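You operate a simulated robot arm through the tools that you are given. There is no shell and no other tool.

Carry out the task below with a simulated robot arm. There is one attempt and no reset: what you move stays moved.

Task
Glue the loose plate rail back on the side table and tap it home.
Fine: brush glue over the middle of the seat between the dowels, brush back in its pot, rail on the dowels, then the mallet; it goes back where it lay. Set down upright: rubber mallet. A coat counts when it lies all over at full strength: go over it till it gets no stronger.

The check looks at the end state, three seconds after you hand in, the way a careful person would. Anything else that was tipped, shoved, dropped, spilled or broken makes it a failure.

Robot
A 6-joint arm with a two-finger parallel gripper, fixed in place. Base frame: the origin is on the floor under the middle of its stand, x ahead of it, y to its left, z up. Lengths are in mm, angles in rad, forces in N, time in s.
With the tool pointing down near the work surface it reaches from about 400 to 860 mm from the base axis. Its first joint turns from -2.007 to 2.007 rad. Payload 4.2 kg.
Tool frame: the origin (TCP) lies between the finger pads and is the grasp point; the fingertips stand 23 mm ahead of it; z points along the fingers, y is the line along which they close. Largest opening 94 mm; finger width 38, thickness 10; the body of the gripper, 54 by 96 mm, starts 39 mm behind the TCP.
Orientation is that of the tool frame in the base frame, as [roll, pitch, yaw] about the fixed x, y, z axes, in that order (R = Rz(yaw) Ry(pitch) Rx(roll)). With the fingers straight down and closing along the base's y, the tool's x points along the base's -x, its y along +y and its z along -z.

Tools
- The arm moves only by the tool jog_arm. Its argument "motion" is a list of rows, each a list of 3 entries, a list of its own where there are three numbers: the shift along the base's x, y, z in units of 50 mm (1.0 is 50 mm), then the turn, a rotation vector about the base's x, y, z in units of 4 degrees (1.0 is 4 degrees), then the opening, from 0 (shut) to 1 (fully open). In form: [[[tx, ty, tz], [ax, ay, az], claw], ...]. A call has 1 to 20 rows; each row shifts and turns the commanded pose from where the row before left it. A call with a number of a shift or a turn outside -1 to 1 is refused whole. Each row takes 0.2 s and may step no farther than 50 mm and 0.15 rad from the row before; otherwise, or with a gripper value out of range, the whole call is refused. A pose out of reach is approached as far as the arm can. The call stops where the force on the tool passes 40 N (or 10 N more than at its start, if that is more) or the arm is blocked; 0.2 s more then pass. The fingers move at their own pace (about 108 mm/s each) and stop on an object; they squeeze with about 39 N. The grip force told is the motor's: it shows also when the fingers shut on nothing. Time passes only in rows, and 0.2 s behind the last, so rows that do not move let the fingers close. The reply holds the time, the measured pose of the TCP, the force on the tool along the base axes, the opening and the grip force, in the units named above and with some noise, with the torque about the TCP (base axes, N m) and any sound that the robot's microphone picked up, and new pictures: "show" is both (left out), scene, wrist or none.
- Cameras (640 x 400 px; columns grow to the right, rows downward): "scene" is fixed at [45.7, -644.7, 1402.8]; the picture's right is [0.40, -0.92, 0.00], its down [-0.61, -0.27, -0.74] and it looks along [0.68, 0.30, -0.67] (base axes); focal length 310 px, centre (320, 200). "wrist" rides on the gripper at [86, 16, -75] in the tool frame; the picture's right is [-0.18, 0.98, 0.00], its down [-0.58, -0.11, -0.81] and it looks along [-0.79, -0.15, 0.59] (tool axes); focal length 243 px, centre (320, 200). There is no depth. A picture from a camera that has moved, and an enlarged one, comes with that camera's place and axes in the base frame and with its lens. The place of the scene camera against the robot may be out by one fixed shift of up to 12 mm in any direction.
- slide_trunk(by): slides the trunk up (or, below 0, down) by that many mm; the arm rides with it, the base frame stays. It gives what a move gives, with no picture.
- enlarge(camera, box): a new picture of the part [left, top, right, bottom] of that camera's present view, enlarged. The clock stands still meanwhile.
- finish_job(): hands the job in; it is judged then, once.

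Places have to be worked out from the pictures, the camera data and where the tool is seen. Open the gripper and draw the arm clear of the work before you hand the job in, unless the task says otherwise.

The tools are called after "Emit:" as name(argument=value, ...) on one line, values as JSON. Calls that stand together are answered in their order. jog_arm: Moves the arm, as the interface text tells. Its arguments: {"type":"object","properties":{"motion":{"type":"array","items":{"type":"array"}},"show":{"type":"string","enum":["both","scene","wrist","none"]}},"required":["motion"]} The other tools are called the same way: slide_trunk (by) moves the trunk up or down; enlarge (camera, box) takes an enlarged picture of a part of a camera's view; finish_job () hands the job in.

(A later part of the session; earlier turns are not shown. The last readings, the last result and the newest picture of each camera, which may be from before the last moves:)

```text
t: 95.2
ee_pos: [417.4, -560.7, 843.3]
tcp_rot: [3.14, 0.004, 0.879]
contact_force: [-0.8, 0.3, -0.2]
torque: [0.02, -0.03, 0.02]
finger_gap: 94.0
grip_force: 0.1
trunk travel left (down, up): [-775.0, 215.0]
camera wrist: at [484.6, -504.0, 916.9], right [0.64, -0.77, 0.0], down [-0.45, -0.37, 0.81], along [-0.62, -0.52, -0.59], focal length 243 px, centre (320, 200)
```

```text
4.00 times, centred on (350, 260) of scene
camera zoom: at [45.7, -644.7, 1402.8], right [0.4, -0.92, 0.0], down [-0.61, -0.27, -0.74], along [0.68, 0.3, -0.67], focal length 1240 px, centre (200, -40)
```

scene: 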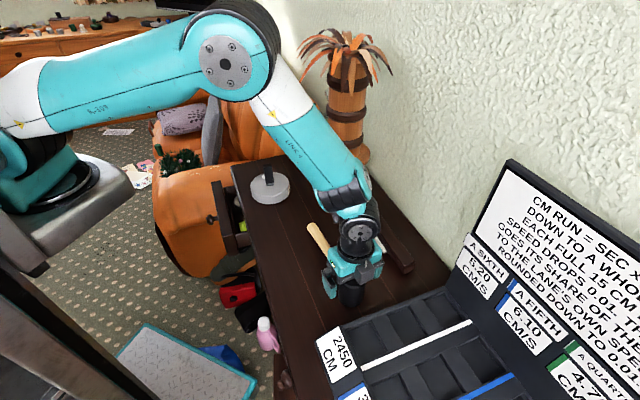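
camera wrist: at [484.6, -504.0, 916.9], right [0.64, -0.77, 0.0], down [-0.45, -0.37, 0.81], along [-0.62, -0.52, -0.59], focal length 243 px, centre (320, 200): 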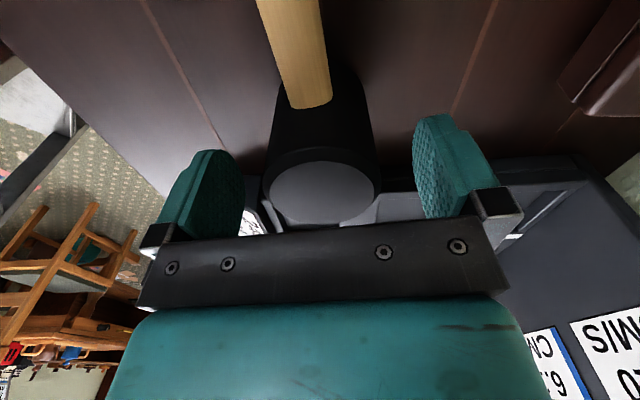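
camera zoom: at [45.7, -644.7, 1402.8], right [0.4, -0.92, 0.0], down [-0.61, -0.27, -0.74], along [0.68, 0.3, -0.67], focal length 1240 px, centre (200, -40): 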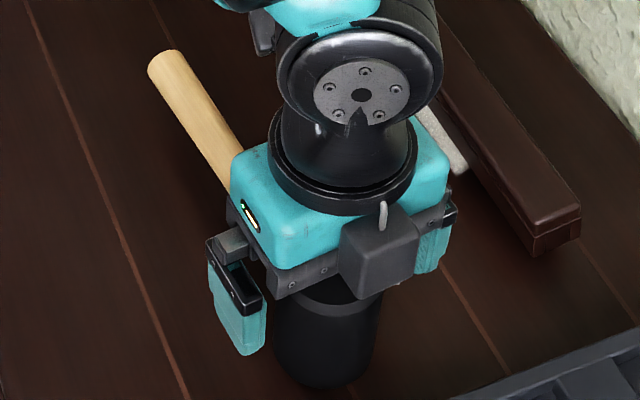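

The head is centred between the fingers. I lower the last 25 mm (palm will stay ~8 mm above the head's top) and close.

Emit:
jog_arm(motion=[[[0, 0, -0.3], [0, 0, 0], 1], [[0, 0, -0.2], [0, 0, 0], 1], [[0, 0, 0], [0, 0, 0], 0.8], [[0, 0, 0], [0, 0, 0], 0.6], [[0, 0, 0], [0, 0, 0], 0.4], [[0, 0, 0], [0, 0, 0], 0], [[0, 0, 0], [0, 0, 0], 0]], show="both")

```text
t: 96.8
ee_pos: [417.5, -562.2, 820.0]
tcp_rot: [-3.141, 0.006, 0.878]
contact_force: [0.4, -1.1, 0.9]
torque: [-0.09, 0.0, 0.04]
finger_gap: 54.6
grip_force: 39.1
trunk travel left (down, up): [-775.0, 215.0]
camera wrist: at [485.1, -504.0, 892.6], right [0.64, -0.77, 0.0], down [-0.45, -0.37, 0.81], along [-0.62, -0.52, -0.59], focal length 243 px, centre (320, 200)
```

scene: 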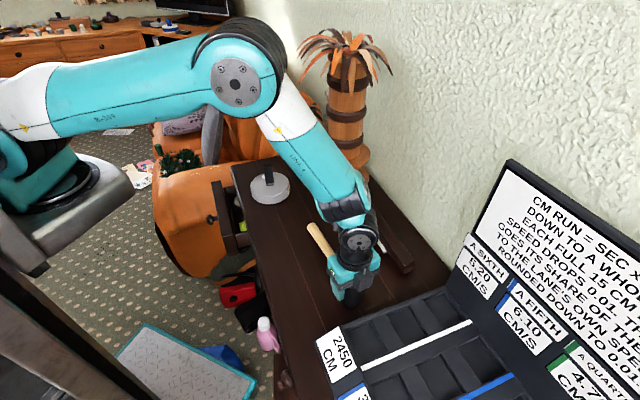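
wrist: 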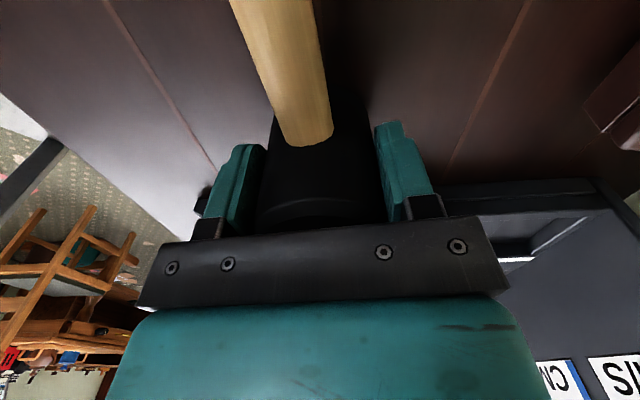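

Gripped on the head at 54.6 mm (grasp pose ≈(417.4,-561.5,819), yaw 0.878 — I'll return it there). I lift it and turn the handle inward on the way to the rail, so it stays away from the palm tree.

Emit:
jog_arm(motion=[[[0, 0, 0.3], [0, 0, 0], 0], [[0, 0, 0.8], [0, 0, 0], 0], [[0, 0, 0.7], [0, 0, 0], 0], [[0, 0, 0], [0, 0, 0], 0]], show="both")

```text
t: 97.8
ee_pos: [418.8, -561.6, 909.3]
tcp_rot: [3.141, 0.003, 0.878]
contact_force: [-0.3, -0.1, -3.6]
torque: [-0.02, 0.03, 0.02]
finger_gap: 54.3
grip_force: 39.2
trunk travel left (down, up): [-775.0, 215.0]
camera wrist: at [485.3, -503.9, 983.3], right [0.64, -0.77, 0.0], down [-0.45, -0.38, 0.81], along [-0.62, -0.52, -0.59], focal length 243 px, centre (320, 200)
```

scene: 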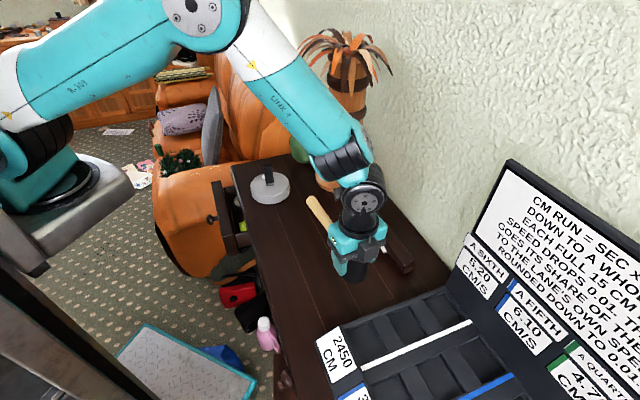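
wrist: 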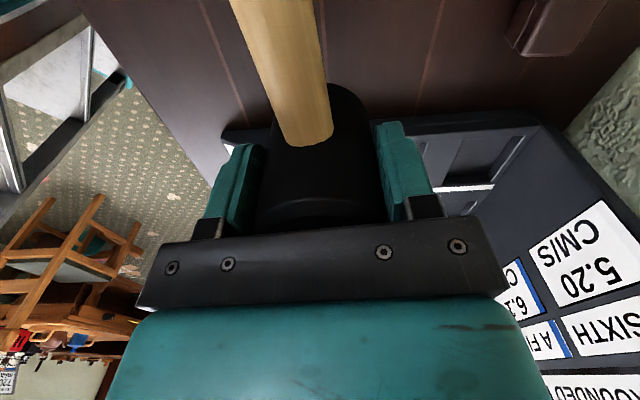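

Held firmly and level. Now move toward the rail centre while turning the handle inward (80°).

Emit:
jog_arm(motion=[[[0.1925, -0.021, 0], [0, 0, 1], 0], [[0.1925, -0.021, 0], [0, 0, 1], 0], [[0.1925, -0.021, 0], [0, 0, 1], 0], [[0.1925, -0.021, 0], [0, 0, 1], 0], [[0.1925, -0.021, 0], [0, 0, 1], 0], [[0.1925, -0.021, 0], [0, 0, 1], 0], [[0.1925, -0.021, 0], [0, 0, 1], 0], [[0.1925, -0.021, 0], [0, 0, 1], 0], [[0.1925, -0.021, 0], [0, 0, 1], 0], [[0.1925, -0.021, 0], [0, 0, 1], 0], [[0.1925, -0.021, 0], [0, 0, 1], 0], [[0.1925, -0.021, 0], [0, 0, 1], 0], [[0.1925, -0.021, 0], [0, 0, 1], 0], [[0.1925, -0.021, 0], [0, 0, 1], 0], [[0.1925, -0.021, 0], [0, 0, 1], 0], [[0.1925, -0.021, 0], [0, 0, 1], 0], [[0.1925, -0.021, 0], [0, 0, 1], 0], [[0.1925, -0.021, 0], [0, 0, 1], 0], [[0.1925, -0.021, 0], [0, 0, 1], 0], [[0.1925, -0.021, 0], [0, 0, 1], 0]], show="both")

Emit:
enlarge(camera="scene", box=[320, 160, 440, 280])

```text
t: 102.0
ee_pos: [608.9, -583.7, 908.9]
tcp_rot: [3.14, 0.003, 2.276]
contact_force: [0.0, -0.6, -3.7]
torque: [0.01, 0.01, -0.01]
finger_gap: 54.5
grip_force: 38.8
trunk travel left (down, up): [-775.0, 215.0]
camera wrist: at [565.5, -505.6, 983.0], right [0.87, 0.5, 0.0], down [0.29, -0.51, 0.81], along [0.4, -0.7, -0.59], focal length 243 px, centre (320, 200)
```

scene: 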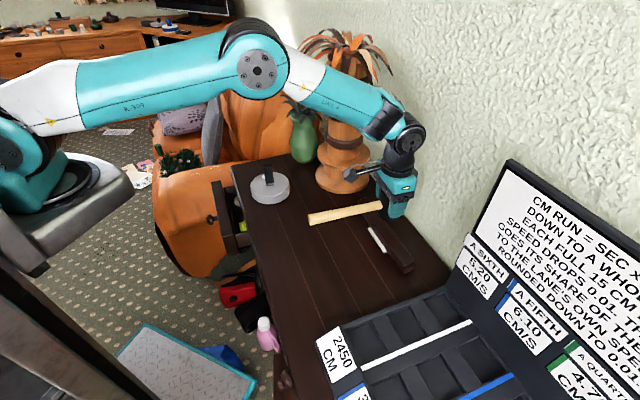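
wrist: 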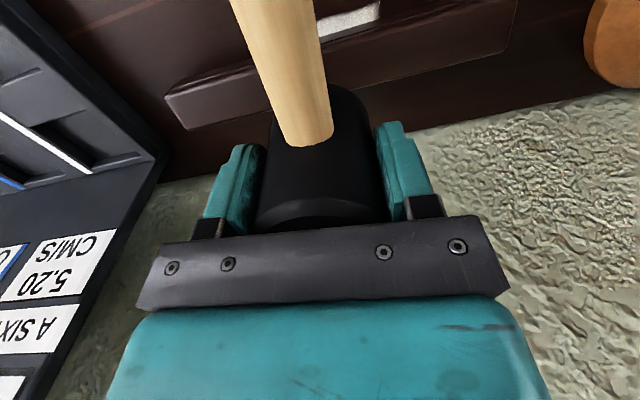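

```text
3.33 times, centred on (380, 220) of scene
camera zoom: at [45.7, -644.7, 1402.8], right [0.4, -0.92, 0.0], down [-0.61, -0.27, -0.74], along [0.68, 0.3, -0.67], focal length 1034 px, centre (120, 133)
```

zoom: 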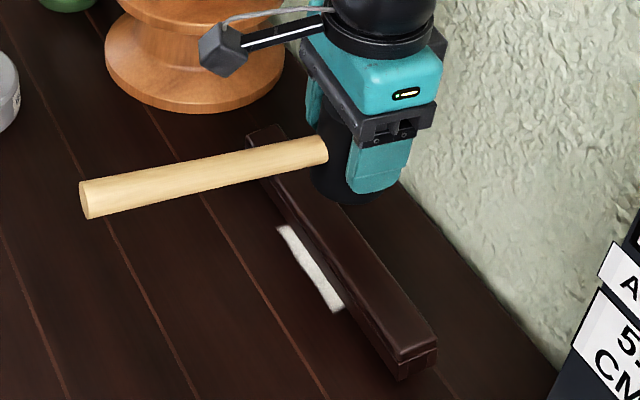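

The mallet head is centred above the rail with the handle pointing inward. First tap: a quick downward stroke at moderate speed, then read the force, sound and height.

Emit:
jog_arm(motion=[[[0.02, 0.02, -0.5], [0, 0, 0], 0], [[0, 0, -0.5], [0, 0, 0], 0]], show="scene")

Emit:
enlarge(camera="scene", box=[340, 190, 430, 280])

```text
t: 102.6
ee_pos: [610.9, -582.1, 859.8]
tcp_rot: [3.14, 0.005, 2.276]
contact_force: [-1.8, 2.9, 5.0]
torque: [0.1, 0.16, -0.02]
finger_gap: 54.6
grip_force: 38.8
trunk travel left (down, up): [-775.0, 215.0]
```

scene: 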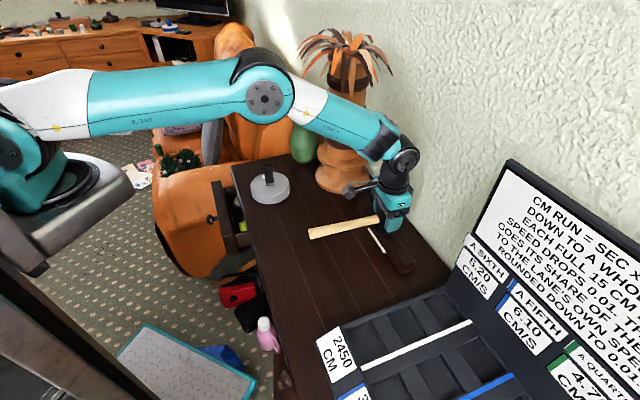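

```text
4.44 times, centred on (385, 235) of scene
camera zoom: at [45.7, -644.7, 1402.8], right [0.4, -0.92, 0.0], down [-0.61, -0.27, -0.74], along [0.68, 0.3, -0.67], focal length 1378 px, centre (31, 44)
```

zoom: 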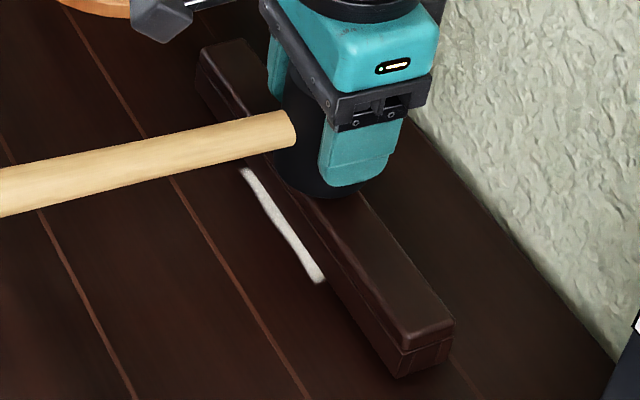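

The stroke moved the rail down a few mm (head bottom now ≈811). I raise and tap again, a bit deeper.

Emit:
jog_arm(motion=[[[0, 0, 0.6], [0, 0, 0], 0], [[0, 0, -0.5], [0, 0, 0], 0], [[0, 0, -0.25], [0, 0, 0], 0]], show="scene")

Emit:
enlarge(camera="scene", box=[340, 190, 430, 280])

```text
t: 103.4
ee_pos: [610.7, -583.6, 858.0]
tcp_rot: [3.14, 0.016, 2.276]
contact_force: [-2.7, 5.1, 33.0]
torque: [0.08, 0.49, -0.05]
finger_gap: 53.5
grip_force: 39.1
trunk travel left (down, up): [-775.0, 215.0]
```

scene: 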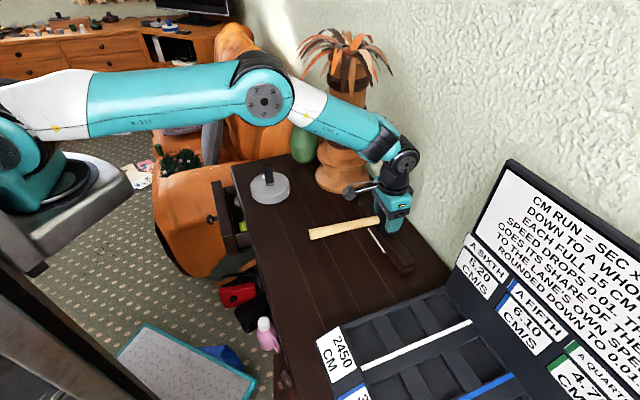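

```text
4.44 times, centred on (385, 235) of scene
camera zoom: at [45.7, -644.7, 1402.8], right [0.4, -0.92, 0.0], down [-0.61, -0.27, -0.74], along [0.68, 0.3, -0.67], focal length 1378 px, centre (31, 44)
```

zoom: 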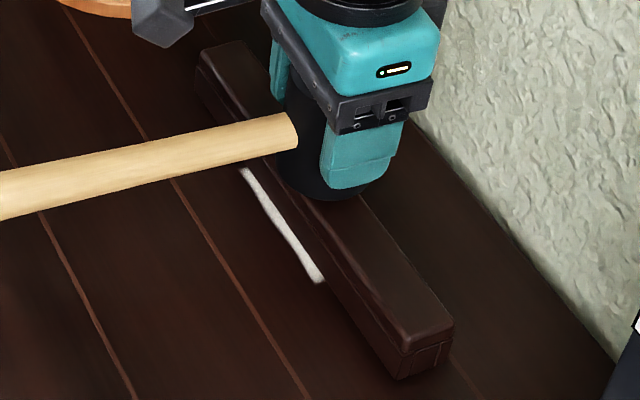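

A slow contact at 33 N did not move it further (rail still ~5.5 mm up), so speed matters. I raise higher and tap with a quicker stroke.

Emit:
jog_arm(motion=[[[0, 0, 0.9], [0, 0, 0], 0], [[0, 0, 0], [0, 0, 0], 0], [[0, 0, -0.4], [0, 0, 0], 0], [[0, 0, -0.8], [0, 0, 0], 0]], show="scene")

Emit:
enlarge(camera="scene", box=[340, 190, 430, 280])

```text
t: 104.5
ee_pos: [615.4, -588.2, 848.2]
tcp_rot: [-3.141, 0.028, 2.274]
contact_force: [-1.4, 2.8, 20.1]
torque: [0.15, 0.21, -0.02]
finger_gap: 54.6
grip_force: 39.6
trunk travel left (down, up): [-775.0, 215.0]
stopped in row 4: the force on the tool passed its limit at 90 N (the readings are from after the stop); the commanded pose is now the measured one
```

scene: 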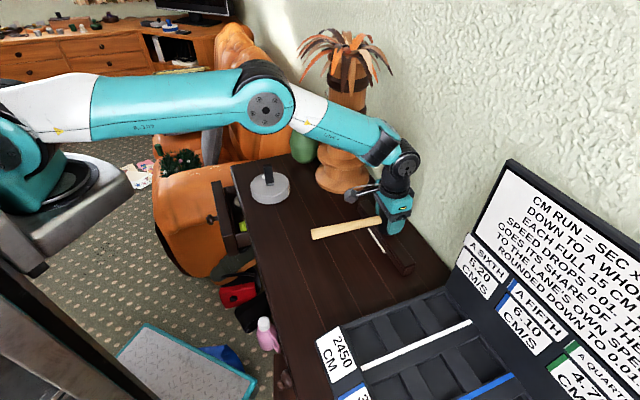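

```text
4.44 times, centred on (385, 235) of scene
camera zoom: at [45.7, -644.7, 1402.8], right [0.4, -0.92, 0.0], down [-0.61, -0.27, -0.74], along [0.68, 0.3, -0.67], focal length 1378 px, centre (31, 44)
```

zoom: 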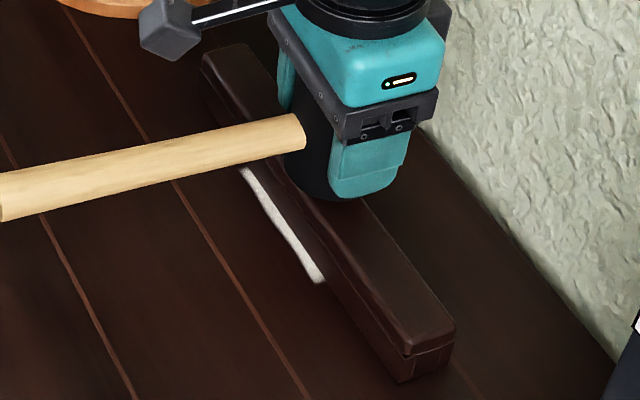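

A sharp tap (90 N peak) drove it: the rail's lower corner now computes to z≈770, i.e. seated. I raise the mallet and inspect the rail's seating along its whole length.

Emit:
jog_arm(motion=[[[-0.04, 0.04, 0.4], [0, 0, 0], 0], [[-0.04, 0.04, 0.8], [0, 0, 0], 0], [[-0.5, 0.5, 0.2], [0, 0, 0], 0], [[-0.5, 0.5, 0], [0, 0, 0], 0], [[0, 0, 0], [0, 0, 0], 0]], show="both")

Emit:
enlarge(camera="scene", box=[385, 225, 435, 285])

Emit:
enlarge(camera="scene", box=[340, 190, 400, 250])

Emit:
enlarge(camera="wrist", box=[180, 0, 560, 240])

```text
t: 105.7
ee_pos: [561.3, -534.8, 915.1]
tcp_rot: [3.141, 0.021, 2.272]
contact_force: [-0.6, -0.7, -5.2]
torque: [-0.01, -0.07, 0.01]
finger_gap: 54.3
grip_force: 39.1
trunk travel left (down, up): [-775.0, 215.0]
camera wrist: at [516.4, -454.9, 987.5], right [0.87, 0.49, 0.0], down [0.28, -0.5, 0.82], along [0.41, -0.71, -0.57], focal length 243 px, centre (320, 200)
```

scene: 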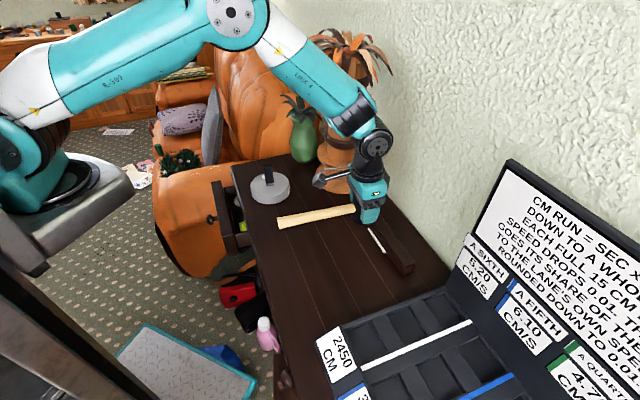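
wrist: 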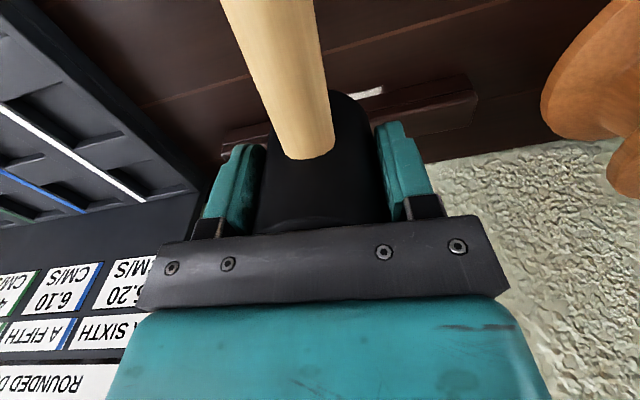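

```text
6.67 times, centred on (410, 255) of scene
camera zoom: at [45.7, -644.7, 1402.8], right [0.4, -0.92, 0.0], down [-0.61, -0.27, -0.74], along [0.68, 0.3, -0.67], focal length 2067 px, centre (-280, -167)
```

zoom: 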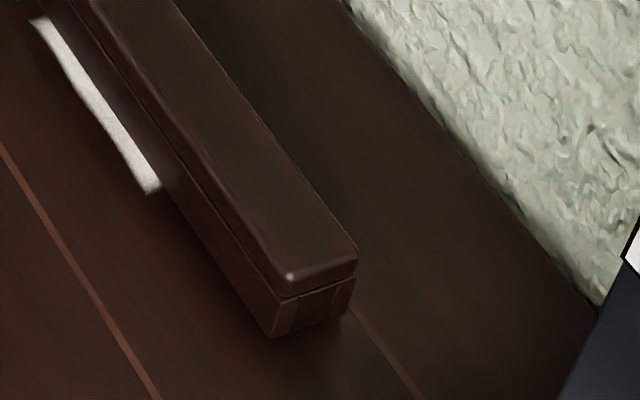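

```text
6.67 times, centred on (370, 220) of scene
camera zoom: at [45.7, -644.7, 1402.8], right [0.4, -0.92, 0.0], down [-0.61, -0.27, -0.74], along [0.68, 0.3, -0.67], focal length 2067 px, centre (-13, 67)
```

zoom: 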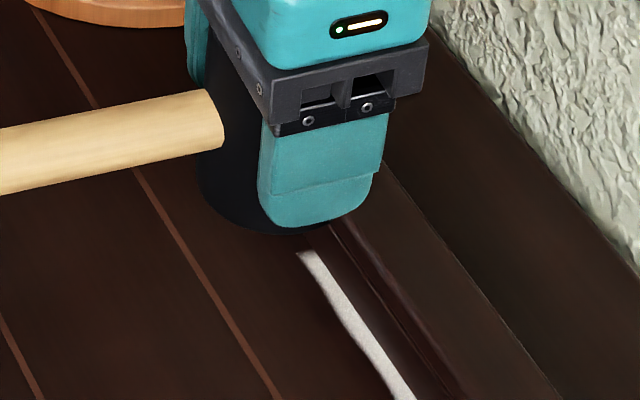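

```text
1.67 times, centred on (370, 120) of wrist
camera zoom: at [516.4, -454.9, 987.5], right [0.87, 0.49, 0.0], down [0.28, -0.5, 0.82], along [0.41, -0.71, -0.57], focal length 404 px, centre (237, 333)
```

zoom: 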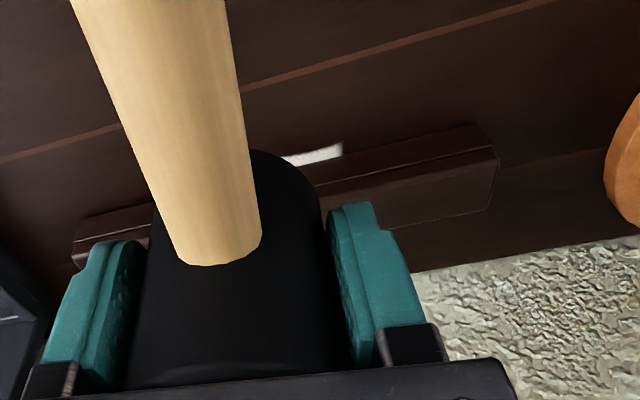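

I need a more careful look at whether the rail is fully down; zooming hard on the near end and the glue side.

Emit:
enlarge(camera="scene", box=[392, 250, 422, 280])

Emit:
enlarge(camera="wrist", box=[400, 60, 500, 160])

Emit:
enlarge(camera="wrist", box=[200, 100, 280, 180])

```text
13.33 times, centred on (407, 265) of scene
camera zoom: at [45.7, -644.7, 1402.8], right [0.4, -0.92, 0.0], down [-0.61, -0.27, -0.74], along [0.68, 0.3, -0.67], focal length 4134 px, centre (-840, -667)
```

zoom: 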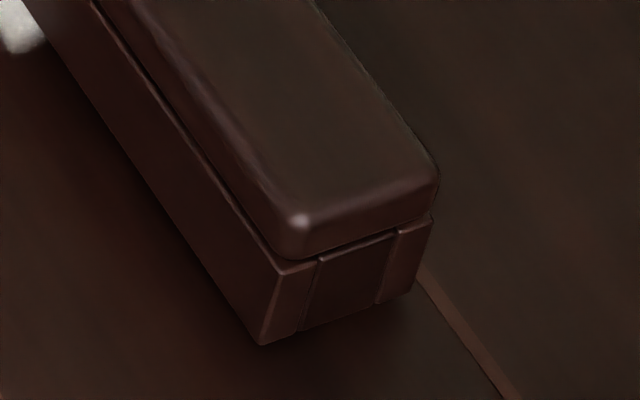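

```text
4.00 times, centred on (450, 110) of wrist
camera zoom: at [516.4, -454.9, 987.5], right [0.87, 0.49, 0.0], down [0.28, -0.5, 0.82], along [0.41, -0.71, -0.57], focal length 970 px, centre (-200, 560)
```

zoom: 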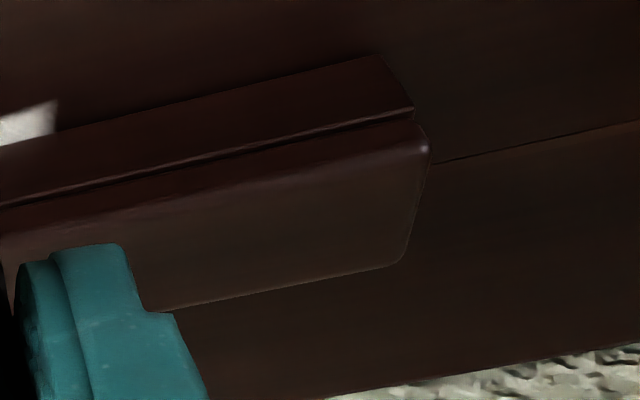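

```text
5.00 times, centred on (240, 140) of wrist
camera zoom: at [516.4, -454.9, 987.5], right [0.87, 0.49, 0.0], down [0.28, -0.5, 0.82], along [0.41, -0.71, -0.57], focal length 1213 px, centre (720, 500)
```

zoom: 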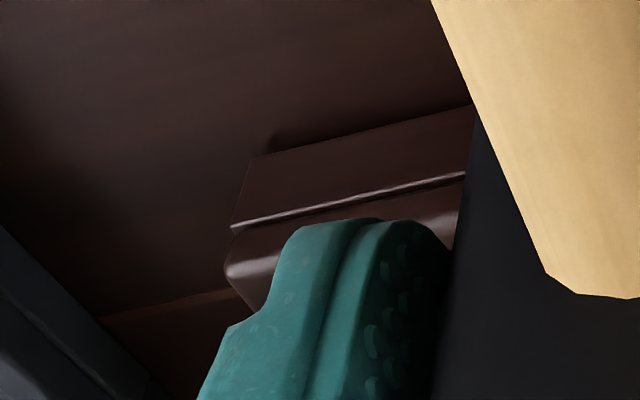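

The near end measures about z≈772±1.5, so I can't be sure it is fully home. I straighten the small tool tilt and move inward to see both rail ends unobstructed.

Emit:
jog_arm(motion=[[[-0.5, 0.5, 0.1], [0.229, 0.194, 0], 0], [[-0.6, 0.5, 0.1], [0, 0, 0], 0], [[-0.6, 0.5, 0.1], [0, 0, 0], 0], [[0, 0, 0], [0, 0, 0], 0]], show="both")

Emit:
enlarge(camera="scene", box=[392, 250, 422, 280])

Emit:
enlarge(camera="scene", box=[345, 190, 375, 220])

```text
t: 106.7
ee_pos: [474.5, -458.9, 929.1]
tcp_rot: [3.141, -0.001, 2.273]
contact_force: [0.3, 0.5, -3.5]
torque: [-0.03, 0.02, -0.02]
finger_gap: 54.3
grip_force: 39.5
trunk travel left (down, up): [-775.0, 215.0]
camera wrist: at [431.5, -381.3, 1004.2], right [0.87, 0.49, 0.0], down [0.29, -0.51, 0.81], along [0.4, -0.7, -0.59], focal length 243 px, centre (320, 200)
```

scene: 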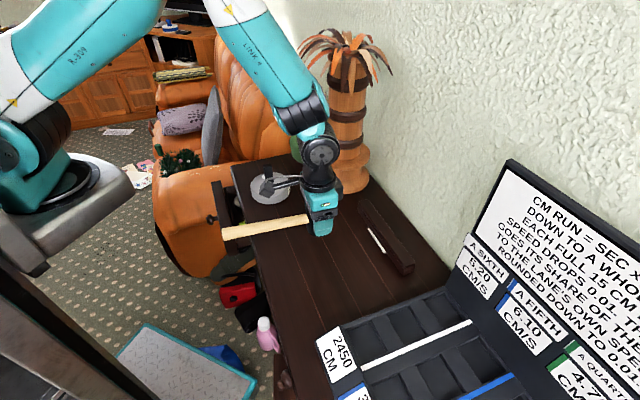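
wrist: 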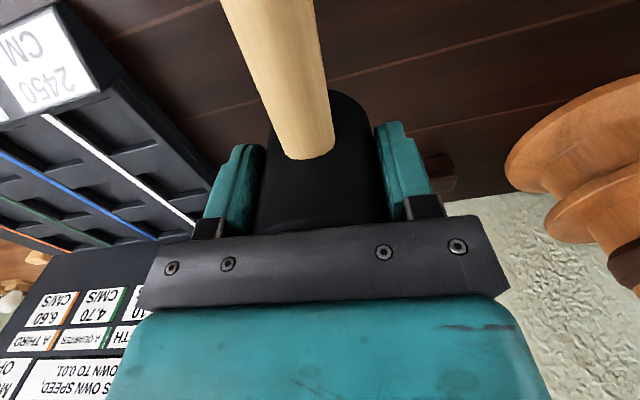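

```text
13.33 times, centred on (407, 265) of scene
camera zoom: at [45.7, -644.7, 1402.8], right [0.4, -0.92, 0.0], down [-0.61, -0.27, -0.74], along [0.68, 0.3, -0.67], focal length 4134 px, centre (-840, -667)
```

zoom: 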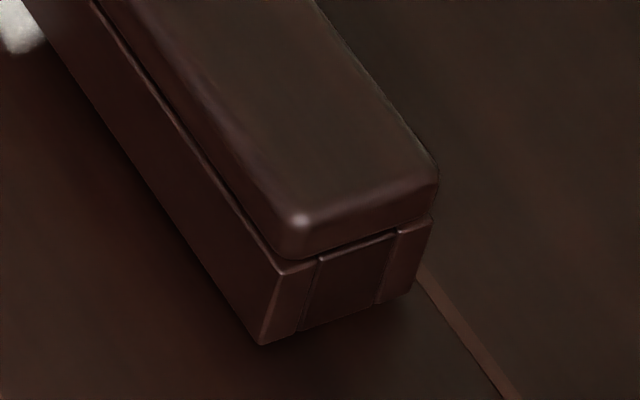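

```text
13.33 times, centred on (360, 205) of scene
camera zoom: at [45.7, -644.7, 1402.8], right [0.4, -0.92, 0.0], down [-0.61, -0.27, -0.74], along [0.68, 0.3, -0.67], focal length 4134 px, centre (-213, 133)
```

zoom: 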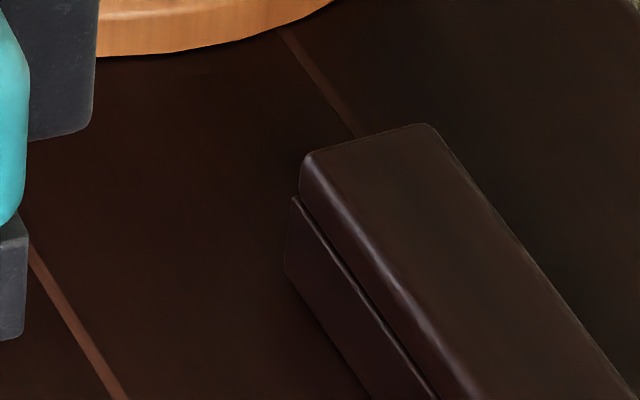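

Both ends measure roughly 772–774, so a couple of millimetres may remain. I go back for another brisk tap at the centre and then compare the same zoomed pictures.

Emit:
jog_arm(motion=[[[0.68, -0.618, 0], [0, 0, 0], 0], [[0.68, -0.618, 0], [0, 0, 0], 0], [[0.68, -0.618, 0], [0, 0, 0], 0], [[0.68, -0.618, 0], [0, 0, 0], 0], [[0, 0, -0.6], [0, 0, 0], 0], [[0, 0, 0], [0, 0, 0], 0]], show="scene")

```text
t: 108.1
ee_pos: [612.9, -580.5, 897.9]
tcp_rot: [-3.141, 0.0, 2.274]
contact_force: [-0.1, -0.3, -4.5]
torque: [-0.03, 0.0, -0.02]
finger_gap: 54.6
grip_force: 39.1
trunk travel left (down, up): [-775.0, 215.0]
```

scene: 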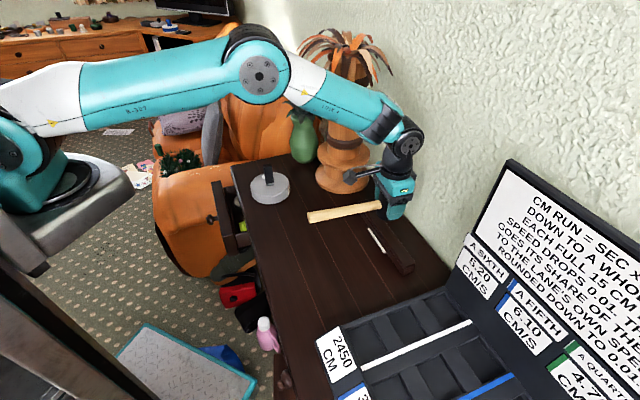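

Above the centre again at z≈898. Brisk tap.

Emit:
jog_arm(motion=[[[-0.03, -0.03, -0.4], [0, 0, 0], 0], [[0, 0, -0.75], [0, 0, 0], 0]], show="none")

Emit:
enlarge(camera="scene", box=[392, 250, 422, 280])

```text
t: 108.7
ee_pos: [612.0, -584.0, 848.8]
tcp_rot: [3.141, 0.007, 2.275]
contact_force: [-2.3, 3.6, 23.7]
torque: [-0.06, 0.2, -0.06]
finger_gap: 54.3
grip_force: 39.1
trunk travel left (down, up): [-775.0, 215.0]
```

```text
13.33 times, centred on (407, 265) of scene
camera zoom: at [45.7, -644.7, 1402.8], right [0.4, -0.92, 0.0], down [-0.61, -0.27, -0.74], along [0.68, 0.3, -0.67], focal length 4134 px, centre (-840, -667)
```

zoom: 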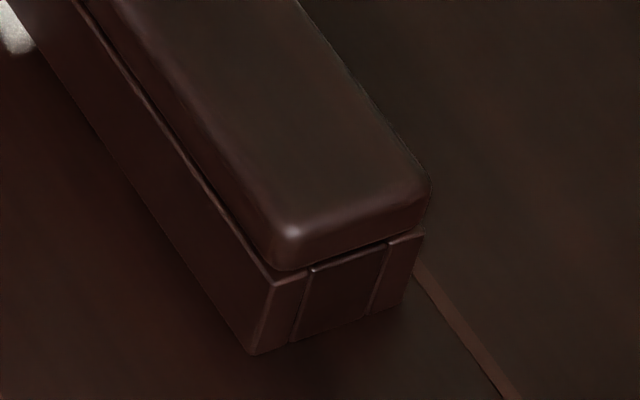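

Under the mallet the rail end now sits ~3 mm lower than before. I lift the mallet slightly and check whether it stays down.

Emit:
jog_arm(motion=[[[0, 0, 0.3], [0, 0, 0], 0], [[0, 0, 0.5], [0, 0, 0], 0], [[0, 0, 0], [0, 0, 0], 0]], show="scene")

Emit:
enlarge(camera="scene", box=[392, 250, 422, 280])

```text
t: 109.5
ee_pos: [610.7, -582.1, 882.2]
tcp_rot: [3.141, -0.001, 2.273]
contact_force: [0.4, -0.4, -4.4]
torque: [0.01, -0.01, 0.02]
finger_gap: 54.5
grip_force: 38.5
trunk travel left (down, up): [-775.0, 215.0]
```

scene: 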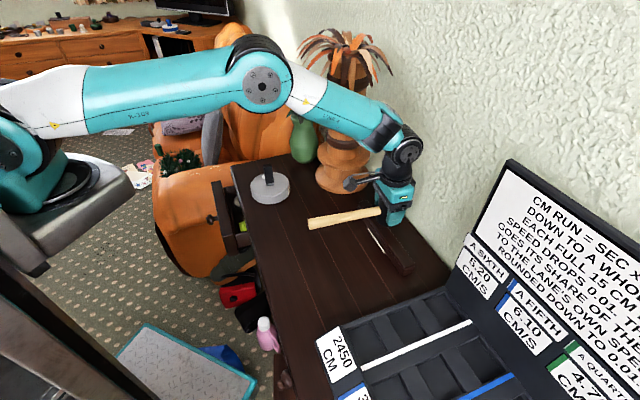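

```text
13.33 times, centred on (407, 265) of scene
camera zoom: at [45.7, -644.7, 1402.8], right [0.4, -0.92, 0.0], down [-0.61, -0.27, -0.74], along [0.68, 0.3, -0.67], focal length 4134 px, centre (-840, -667)
```

zoom: 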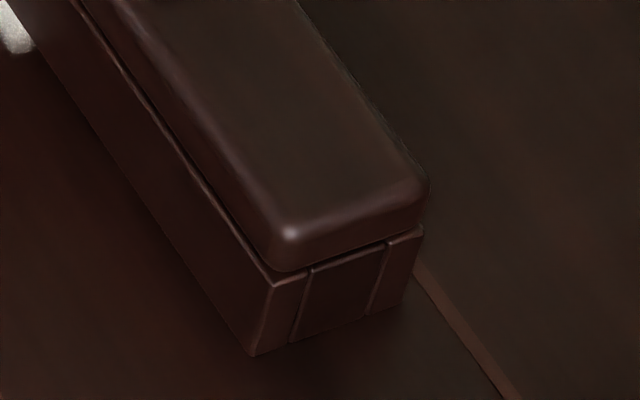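

It stays down now. Another equal tap will show whether there is any travel left.

Emit:
jog_arm(motion=[[[0, 0, 0.3], [0, 0, 0], 0], [[0, 0, -0.4], [0, 0, 0], 0], [[0, 0, -0.75], [0, 0, 0], 0]], show="none")

Emit:
jog_arm(motion=[[[0, 0, 0.3], [0, 0, 0], 0], [[0, 0, 0.6], [0, 0, 0], 0], [[0, 0, 0], [0, 0, 0], 0]], show="scene")

Emit:
enlarge(camera="scene", box=[392, 250, 422, 280])

Emit:
enlarge(camera="scene", box=[345, 190, 375, 220])

```text
t: 110.5
ee_pos: [612.5, -585.6, 846.3]
tcp_rot: [-3.141, 0.007, 2.273]
contact_force: [-3.4, 2.9, 17.8]
torque: [0.16, 0.25, 0.01]
finger_gap: 54.2
grip_force: 39.1
trunk travel left (down, up): [-775.0, 215.0]
stopped in row 3: the force on the tool passed its limit at 42 N (the readings are from after the stop); the commanded pose is now the measured one
```

```text
t: 111.3
ee_pos: [611.6, -585.2, 888.9]
tcp_rot: [3.142, 0.005, 2.273]
contact_force: [-0.2, 0.7, -3.6]
torque: [0.01, -0.01, 0.0]
finger_gap: 54.3
grip_force: 38.7
trunk travel left (down, up): [-775.0, 215.0]
```

scene: 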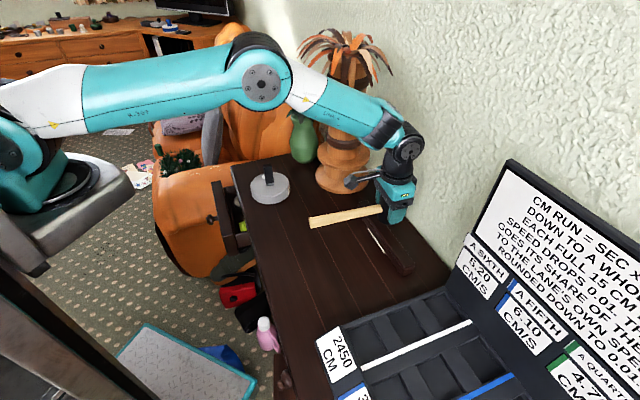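

```text
13.33 times, centred on (407, 265) of scene
camera zoom: at [45.7, -644.7, 1402.8], right [0.4, -0.92, 0.0], down [-0.61, -0.27, -0.74], along [0.68, 0.3, -0.67], focal length 4134 px, centre (-840, -667)
```

zoom: 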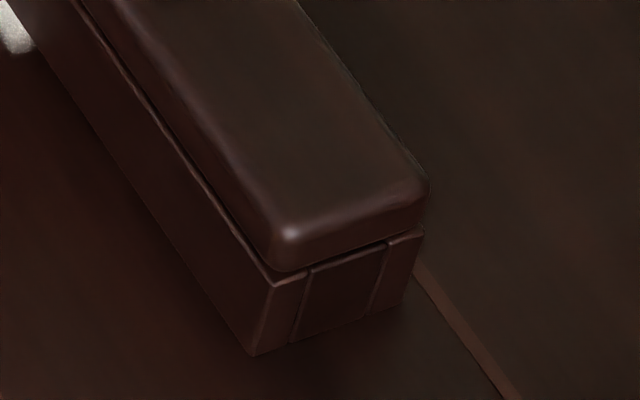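

```text
13.33 times, centred on (360, 205) of scene
camera zoom: at [45.7, -644.7, 1402.8], right [0.4, -0.92, 0.0], down [-0.61, -0.27, -0.74], along [0.68, 0.3, -0.67], focal length 4134 px, centre (-213, 133)
```

zoom: 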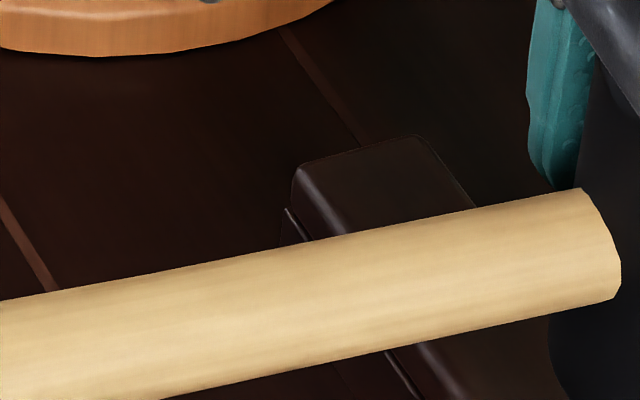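

The last tap produced no further movement at either end and the corner matches z≈770: the rail is home. I lift and carry the mallet back, turning the handle back to its original direction.

Emit:
jog_arm(motion=[[[0, 0, 0.45], [0, 0, 0], 0], [[-0.2, 0.2, 0], [0, 0, 0], 0]], show="none")

Emit:
jog_arm(motion=[[[-0.184, 0.0135, 0], [0, 0, -0.999], 0], [[-0.184, 0.0135, 0], [0, 0, -0.999], 0], [[-0.184, 0.0135, 0], [0, 0, -0.999], 0], [[-0.184, 0.0135, 0], [0, 0, -0.999], 0], [[-0.184, 0.0135, 0], [0, 0, -0.999], 0], [[-0.184, 0.0135, 0], [0, 0, -0.999], 0], [[-0.184, 0.0135, 0], [0, 0, -0.999], 0], [[-0.184, 0.0135, 0], [0, 0, -0.999], 0], [[-0.184, 0.0135, 0], [0, 0, -0.999], 0], [[-0.184, 0.0135, 0], [0, 0, -0.999], 0], [[-0.184, 0.0135, 0], [0, 0, -0.999], 0], [[-0.184, 0.0135, 0], [0, 0, -0.999], 0], [[-0.184, 0.0135, 0], [0, 0, -0.999], 0], [[-0.184, 0.0135, 0], [0, 0, -0.999], 0], [[-0.184, 0.0135, 0], [0, 0, -0.999], 0], [[-0.184, 0.0135, 0], [0, 0, -0.999], 0], [[-0.184, 0.0135, 0], [0, 0, -0.999], 0], [[-0.184, 0.0135, 0], [0, 0, -0.999], 0], [[-0.184, 0.0135, 0], [0, 0, -0.999], 0], [[-0.184, 0.0135, 0], [0, 0, -0.999], 0]], show="both")

Emit:
enlarge(camera="scene", box=[290, 190, 420, 310])

```text
t: 111.9
ee_pos: [602.4, -576.1, 910.6]
tcp_rot: [-3.141, 0.006, 2.272]
contact_force: [0.2, -0.3, -3.7]
torque: [0.0, 0.06, 0.01]
finger_gap: 54.5
grip_force: 38.8
trunk travel left (down, up): [-775.0, 215.0]
```

```text
t: 116.1
ee_pos: [418.2, -561.7, 912.1]
tcp_rot: [3.141, 0.006, 0.877]
contact_force: [0.5, 0.2, -3.8]
torque: [0.0, 0.02, 0.01]
finger_gap: 54.5
grip_force: 39.0
trunk travel left (down, up): [-775.0, 215.0]
camera wrist: at [486.2, -504.0, 986.2], right [0.64, -0.77, 0.0], down [-0.45, -0.37, 0.81], along [-0.62, -0.52, -0.59], focal length 243 px, centre (320, 200)
```

scene: 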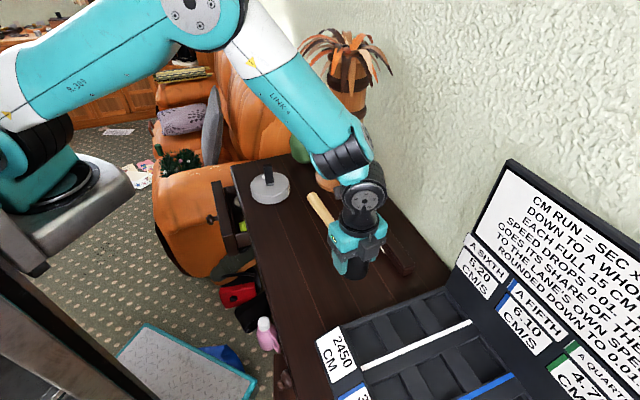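
wrist: 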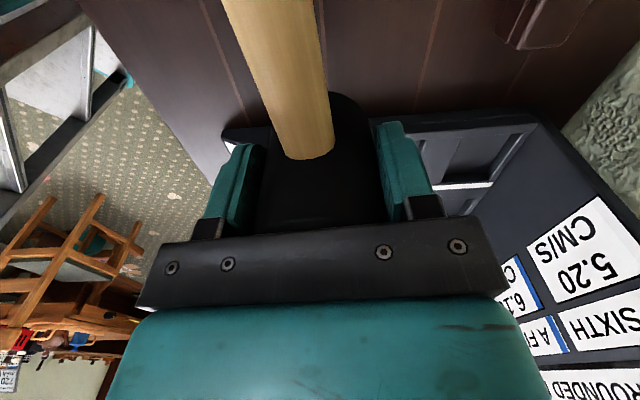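

```text
3.33 times, centred on (355, 250) of scene
camera zoom: at [45.7, -644.7, 1402.8], right [0.4, -0.92, 0.0], down [-0.61, -0.27, -0.74], along [0.68, 0.3, -0.67], focal length 1034 px, centre (203, 33)
```

zoom: 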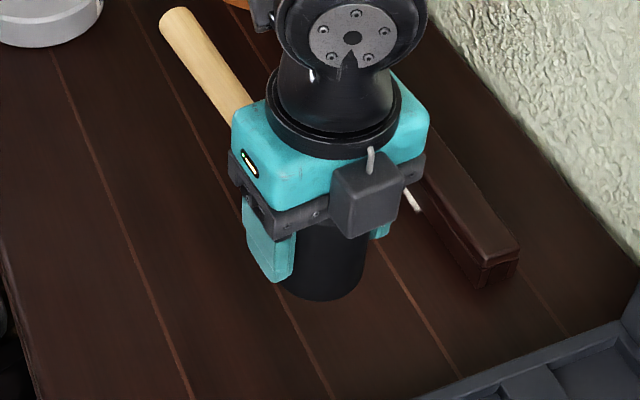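

Mallet is back over its spot with its handle in the original direction. I lower it, the last centimetre in small rows.

Emit:
jog_arm(motion=[[[-0.01, 0, -0.8], [0, 0, 0], 0], [[0, 0, -0.7], [0, 0, 0], 0], [[0, 0, -0.2], [0, 0, 0], 0], [[0, 0, -0.06], [0, 0, 0], 0]], show="none")

```text
t: 117.1
ee_pos: [417.8, -561.7, 822.8]
tcp_rot: [-3.14, 0.005, 0.877]
contact_force: [-0.1, -0.1, -3.1]
torque: [-0.03, 0.02, 0.01]
finger_gap: 54.4
grip_force: 38.3
trunk travel left (down, up): [-775.0, 215.0]
```

Still hanging free (weight −3.1 N). Small rows further down.

Emit:
jog_arm(motion=[[[0, 0, -0.05], [0, 0, 0], 0], [[0, 0, -0.05], [0, 0, 0], 0], [[0, 0, -0.04], [0, 0, 0], 0]], show="none")

```text
t: 117.9
ee_pos: [417.3, -561.1, 815.9]
tcp_rot: [3.141, 0.006, 0.875]
contact_force: [0.4, -0.5, -3.6]
torque: [-0.02, 0.03, 0.0]
finger_gap: 54.4
grip_force: 39.1
trunk travel left (down, up): [-775.0, 215.0]
```

Still free at 815.9; continuing in 1 mm rows.

Emit:
jog_arm(motion=[[[0, 0, -0.025], [0, 0, 0], 0], [[0, 0, -0.025], [0, 0, 0], 0], [[0, 0, -0.02], [0, 0, 0], 0]], show="none")

```text
t: 118.7
ee_pos: [418.6, -561.2, 813.9]
tcp_rot: [3.142, 0.004, 0.877]
contact_force: [0.0, -0.5, -3.8]
torque: [0.01, -0.02, 0.0]
finger_gap: 54.4
grip_force: 38.9
trunk travel left (down, up): [-775.0, 215.0]
```

Not yet touching; a few more 1 mm rows.

Emit:
jog_arm(motion=[[[0, 0, -0.02], [0, 0, 0], 0], [[0, 0, -0.02], [0, 0, 0], 0], [[0, 0, -0.02], [0, 0, 0], 0]], show="scene")

Emit:
enlarge(camera="scene", box=[310, 220, 390, 310])

```text
t: 119.5
ee_pos: [417.7, -561.2, 812.0]
tcp_rot: [3.141, 0.004, 0.874]
contact_force: [0.4, 2.2, 3.7]
torque: [-0.02, -0.02, 0.02]
finger_gap: 54.7
grip_force: 38.8
trunk travel left (down, up): [-775.0, 215.0]
```

scene: 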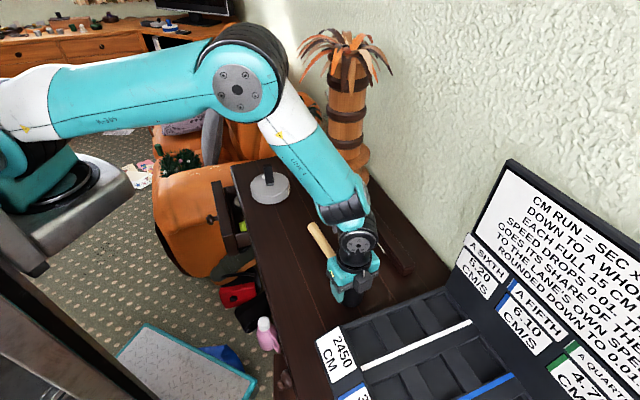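

```text
4.44 times, centred on (350, 265) of scene
camera zoom: at [45.7, -644.7, 1402.8], right [0.4, -0.92, 0.0], down [-0.61, -0.27, -0.74], along [0.68, 0.3, -0.67], focal length 1378 px, centre (187, -89)
```

zoom: 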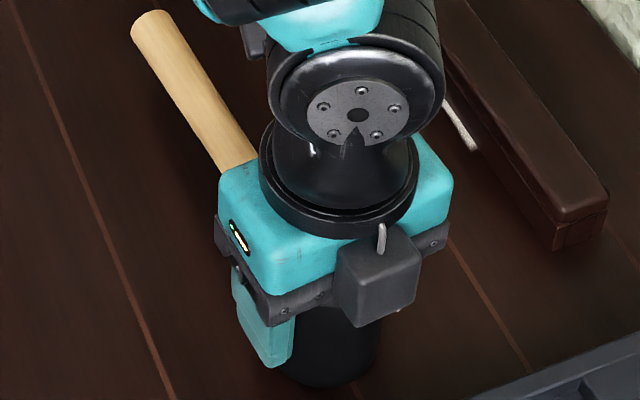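

The mallet stands on the table (contact 7 N, TCP 812, so the head slid ~7 mm in the grip during taps; the rail top then was ~804, consistent with home). I open the fingers and look.

Emit:
jog_arm(motion=[[[0, 0, 0], [0, 0, 0], 0.7], [[0, 0, 0], [0, 0, 0], 0.9], [[0, 0, 0], [0, 0, 0], 1], [[0, 0, 0], [0, 0, 0], 1]], show="both")

```text
t: 120.5
ee_pos: [416.9, -560.9, 811.7]
tcp_rot: [-3.14, 0.006, 0.877]
contact_force: [1.4, 0.3, 8.3]
torque: [0.16, -0.06, 0.0]
finger_gap: 94.1
grip_force: 0.1
trunk travel left (down, up): [-775.0, 215.0]
camera wrist: at [485.0, -503.6, 885.1], right [0.64, -0.77, 0.0], down [-0.45, -0.37, 0.81], along [-0.62, -0.52, -0.59], focal length 243 px, centre (320, 200)
```

scene: 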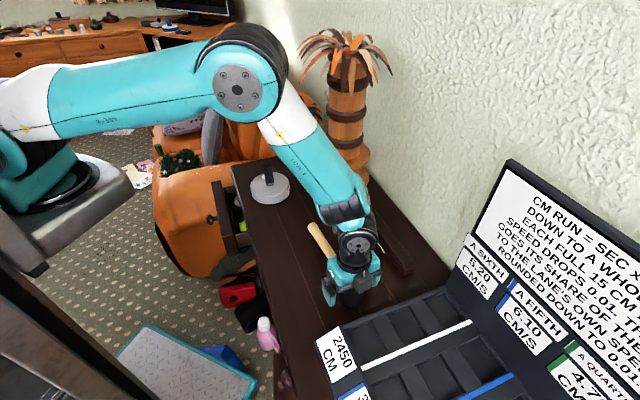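
wrist: 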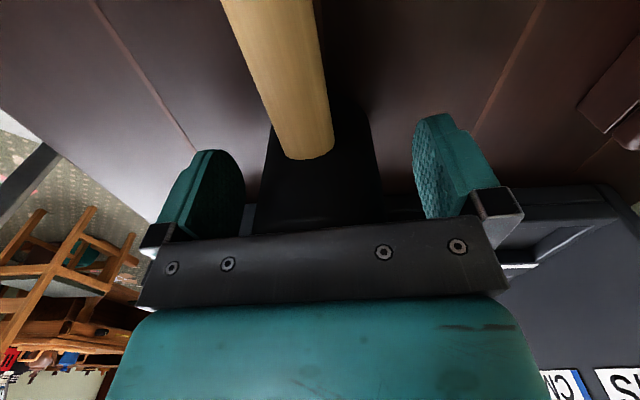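

Fingers are open; the remaining 8 N is the palm resting on the head's top, so I rise straight up and look at the mallet.

Emit:
jog_arm(motion=[[[0, 0, 0.1], [0, 0, 0], 1], [[0, 0, 0.4], [0, 0, 0], 1], [[0, 0, 0.8], [0, 0, 0], 1], [[0, 0, 0.8], [0, 0, 0], 1], [[0, 0, 0.4], [0, 0, 0], 1]], show="both")

Emit:
enlarge(camera="scene", box=[300, 200, 420, 310])

Emit:
enlarge(camera="wrist", box=[220, 0, 420, 180])

```text
t: 121.7
ee_pos: [417.4, -561.1, 936.3]
tcp_rot: [-3.14, 0.005, 0.876]
contact_force: [0.2, -0.1, 0.6]
torque: [0.04, 0.03, 0.04]
finger_gap: 94.1
grip_force: 0.0
trunk travel left (down, up): [-775.0, 215.0]
camera wrist: at [485.1, -503.3, 1009.1], right [0.64, -0.77, 0.0], down [-0.45, -0.37, 0.81], along [-0.62, -0.52, -0.59], focal length 243 px, centre (320, 200)
```

scene: 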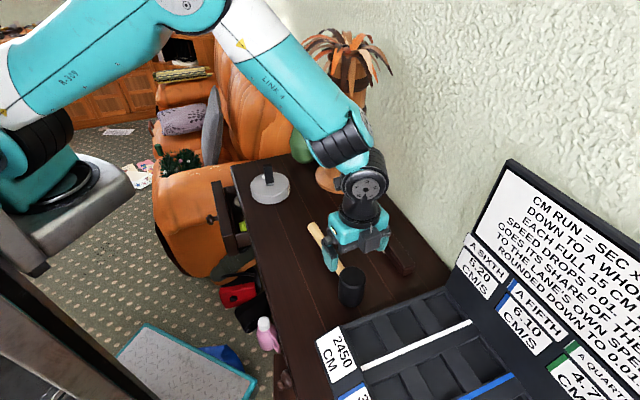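
wrist: 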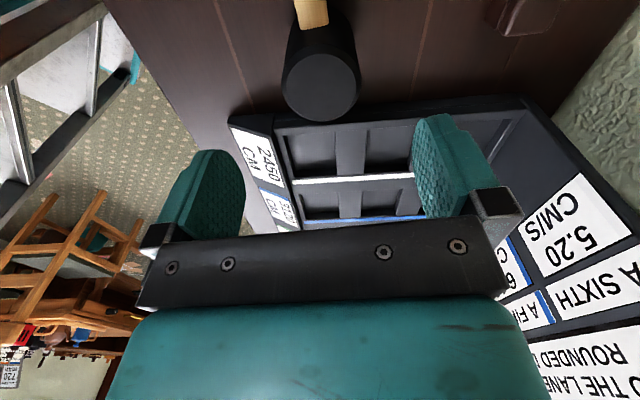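

```text
3.64 times, centred on (360, 255) of scene
camera zoom: at [45.7, -644.7, 1402.8], right [0.4, -0.92, 0.0], down [-0.61, -0.27, -0.74], along [0.68, 0.3, -0.67], focal length 1128 px, centre (174, 0)
```

zoom: 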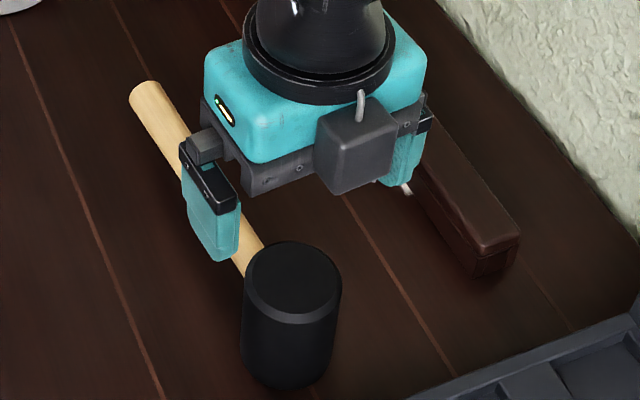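

```text
2.22 times, centred on (320, 90) of wrist
camera zoom: at [485.1, -503.3, 1009.1], right [0.64, -0.77, 0.0], down [-0.45, -0.37, 0.81], along [-0.62, -0.52, -0.59], focal length 539 px, centre (320, 444)
```

zoom: 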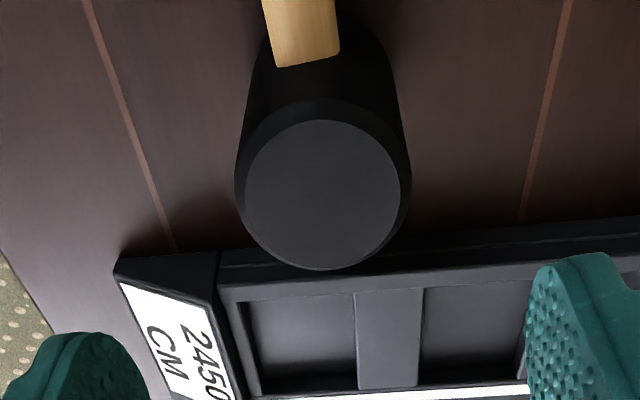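

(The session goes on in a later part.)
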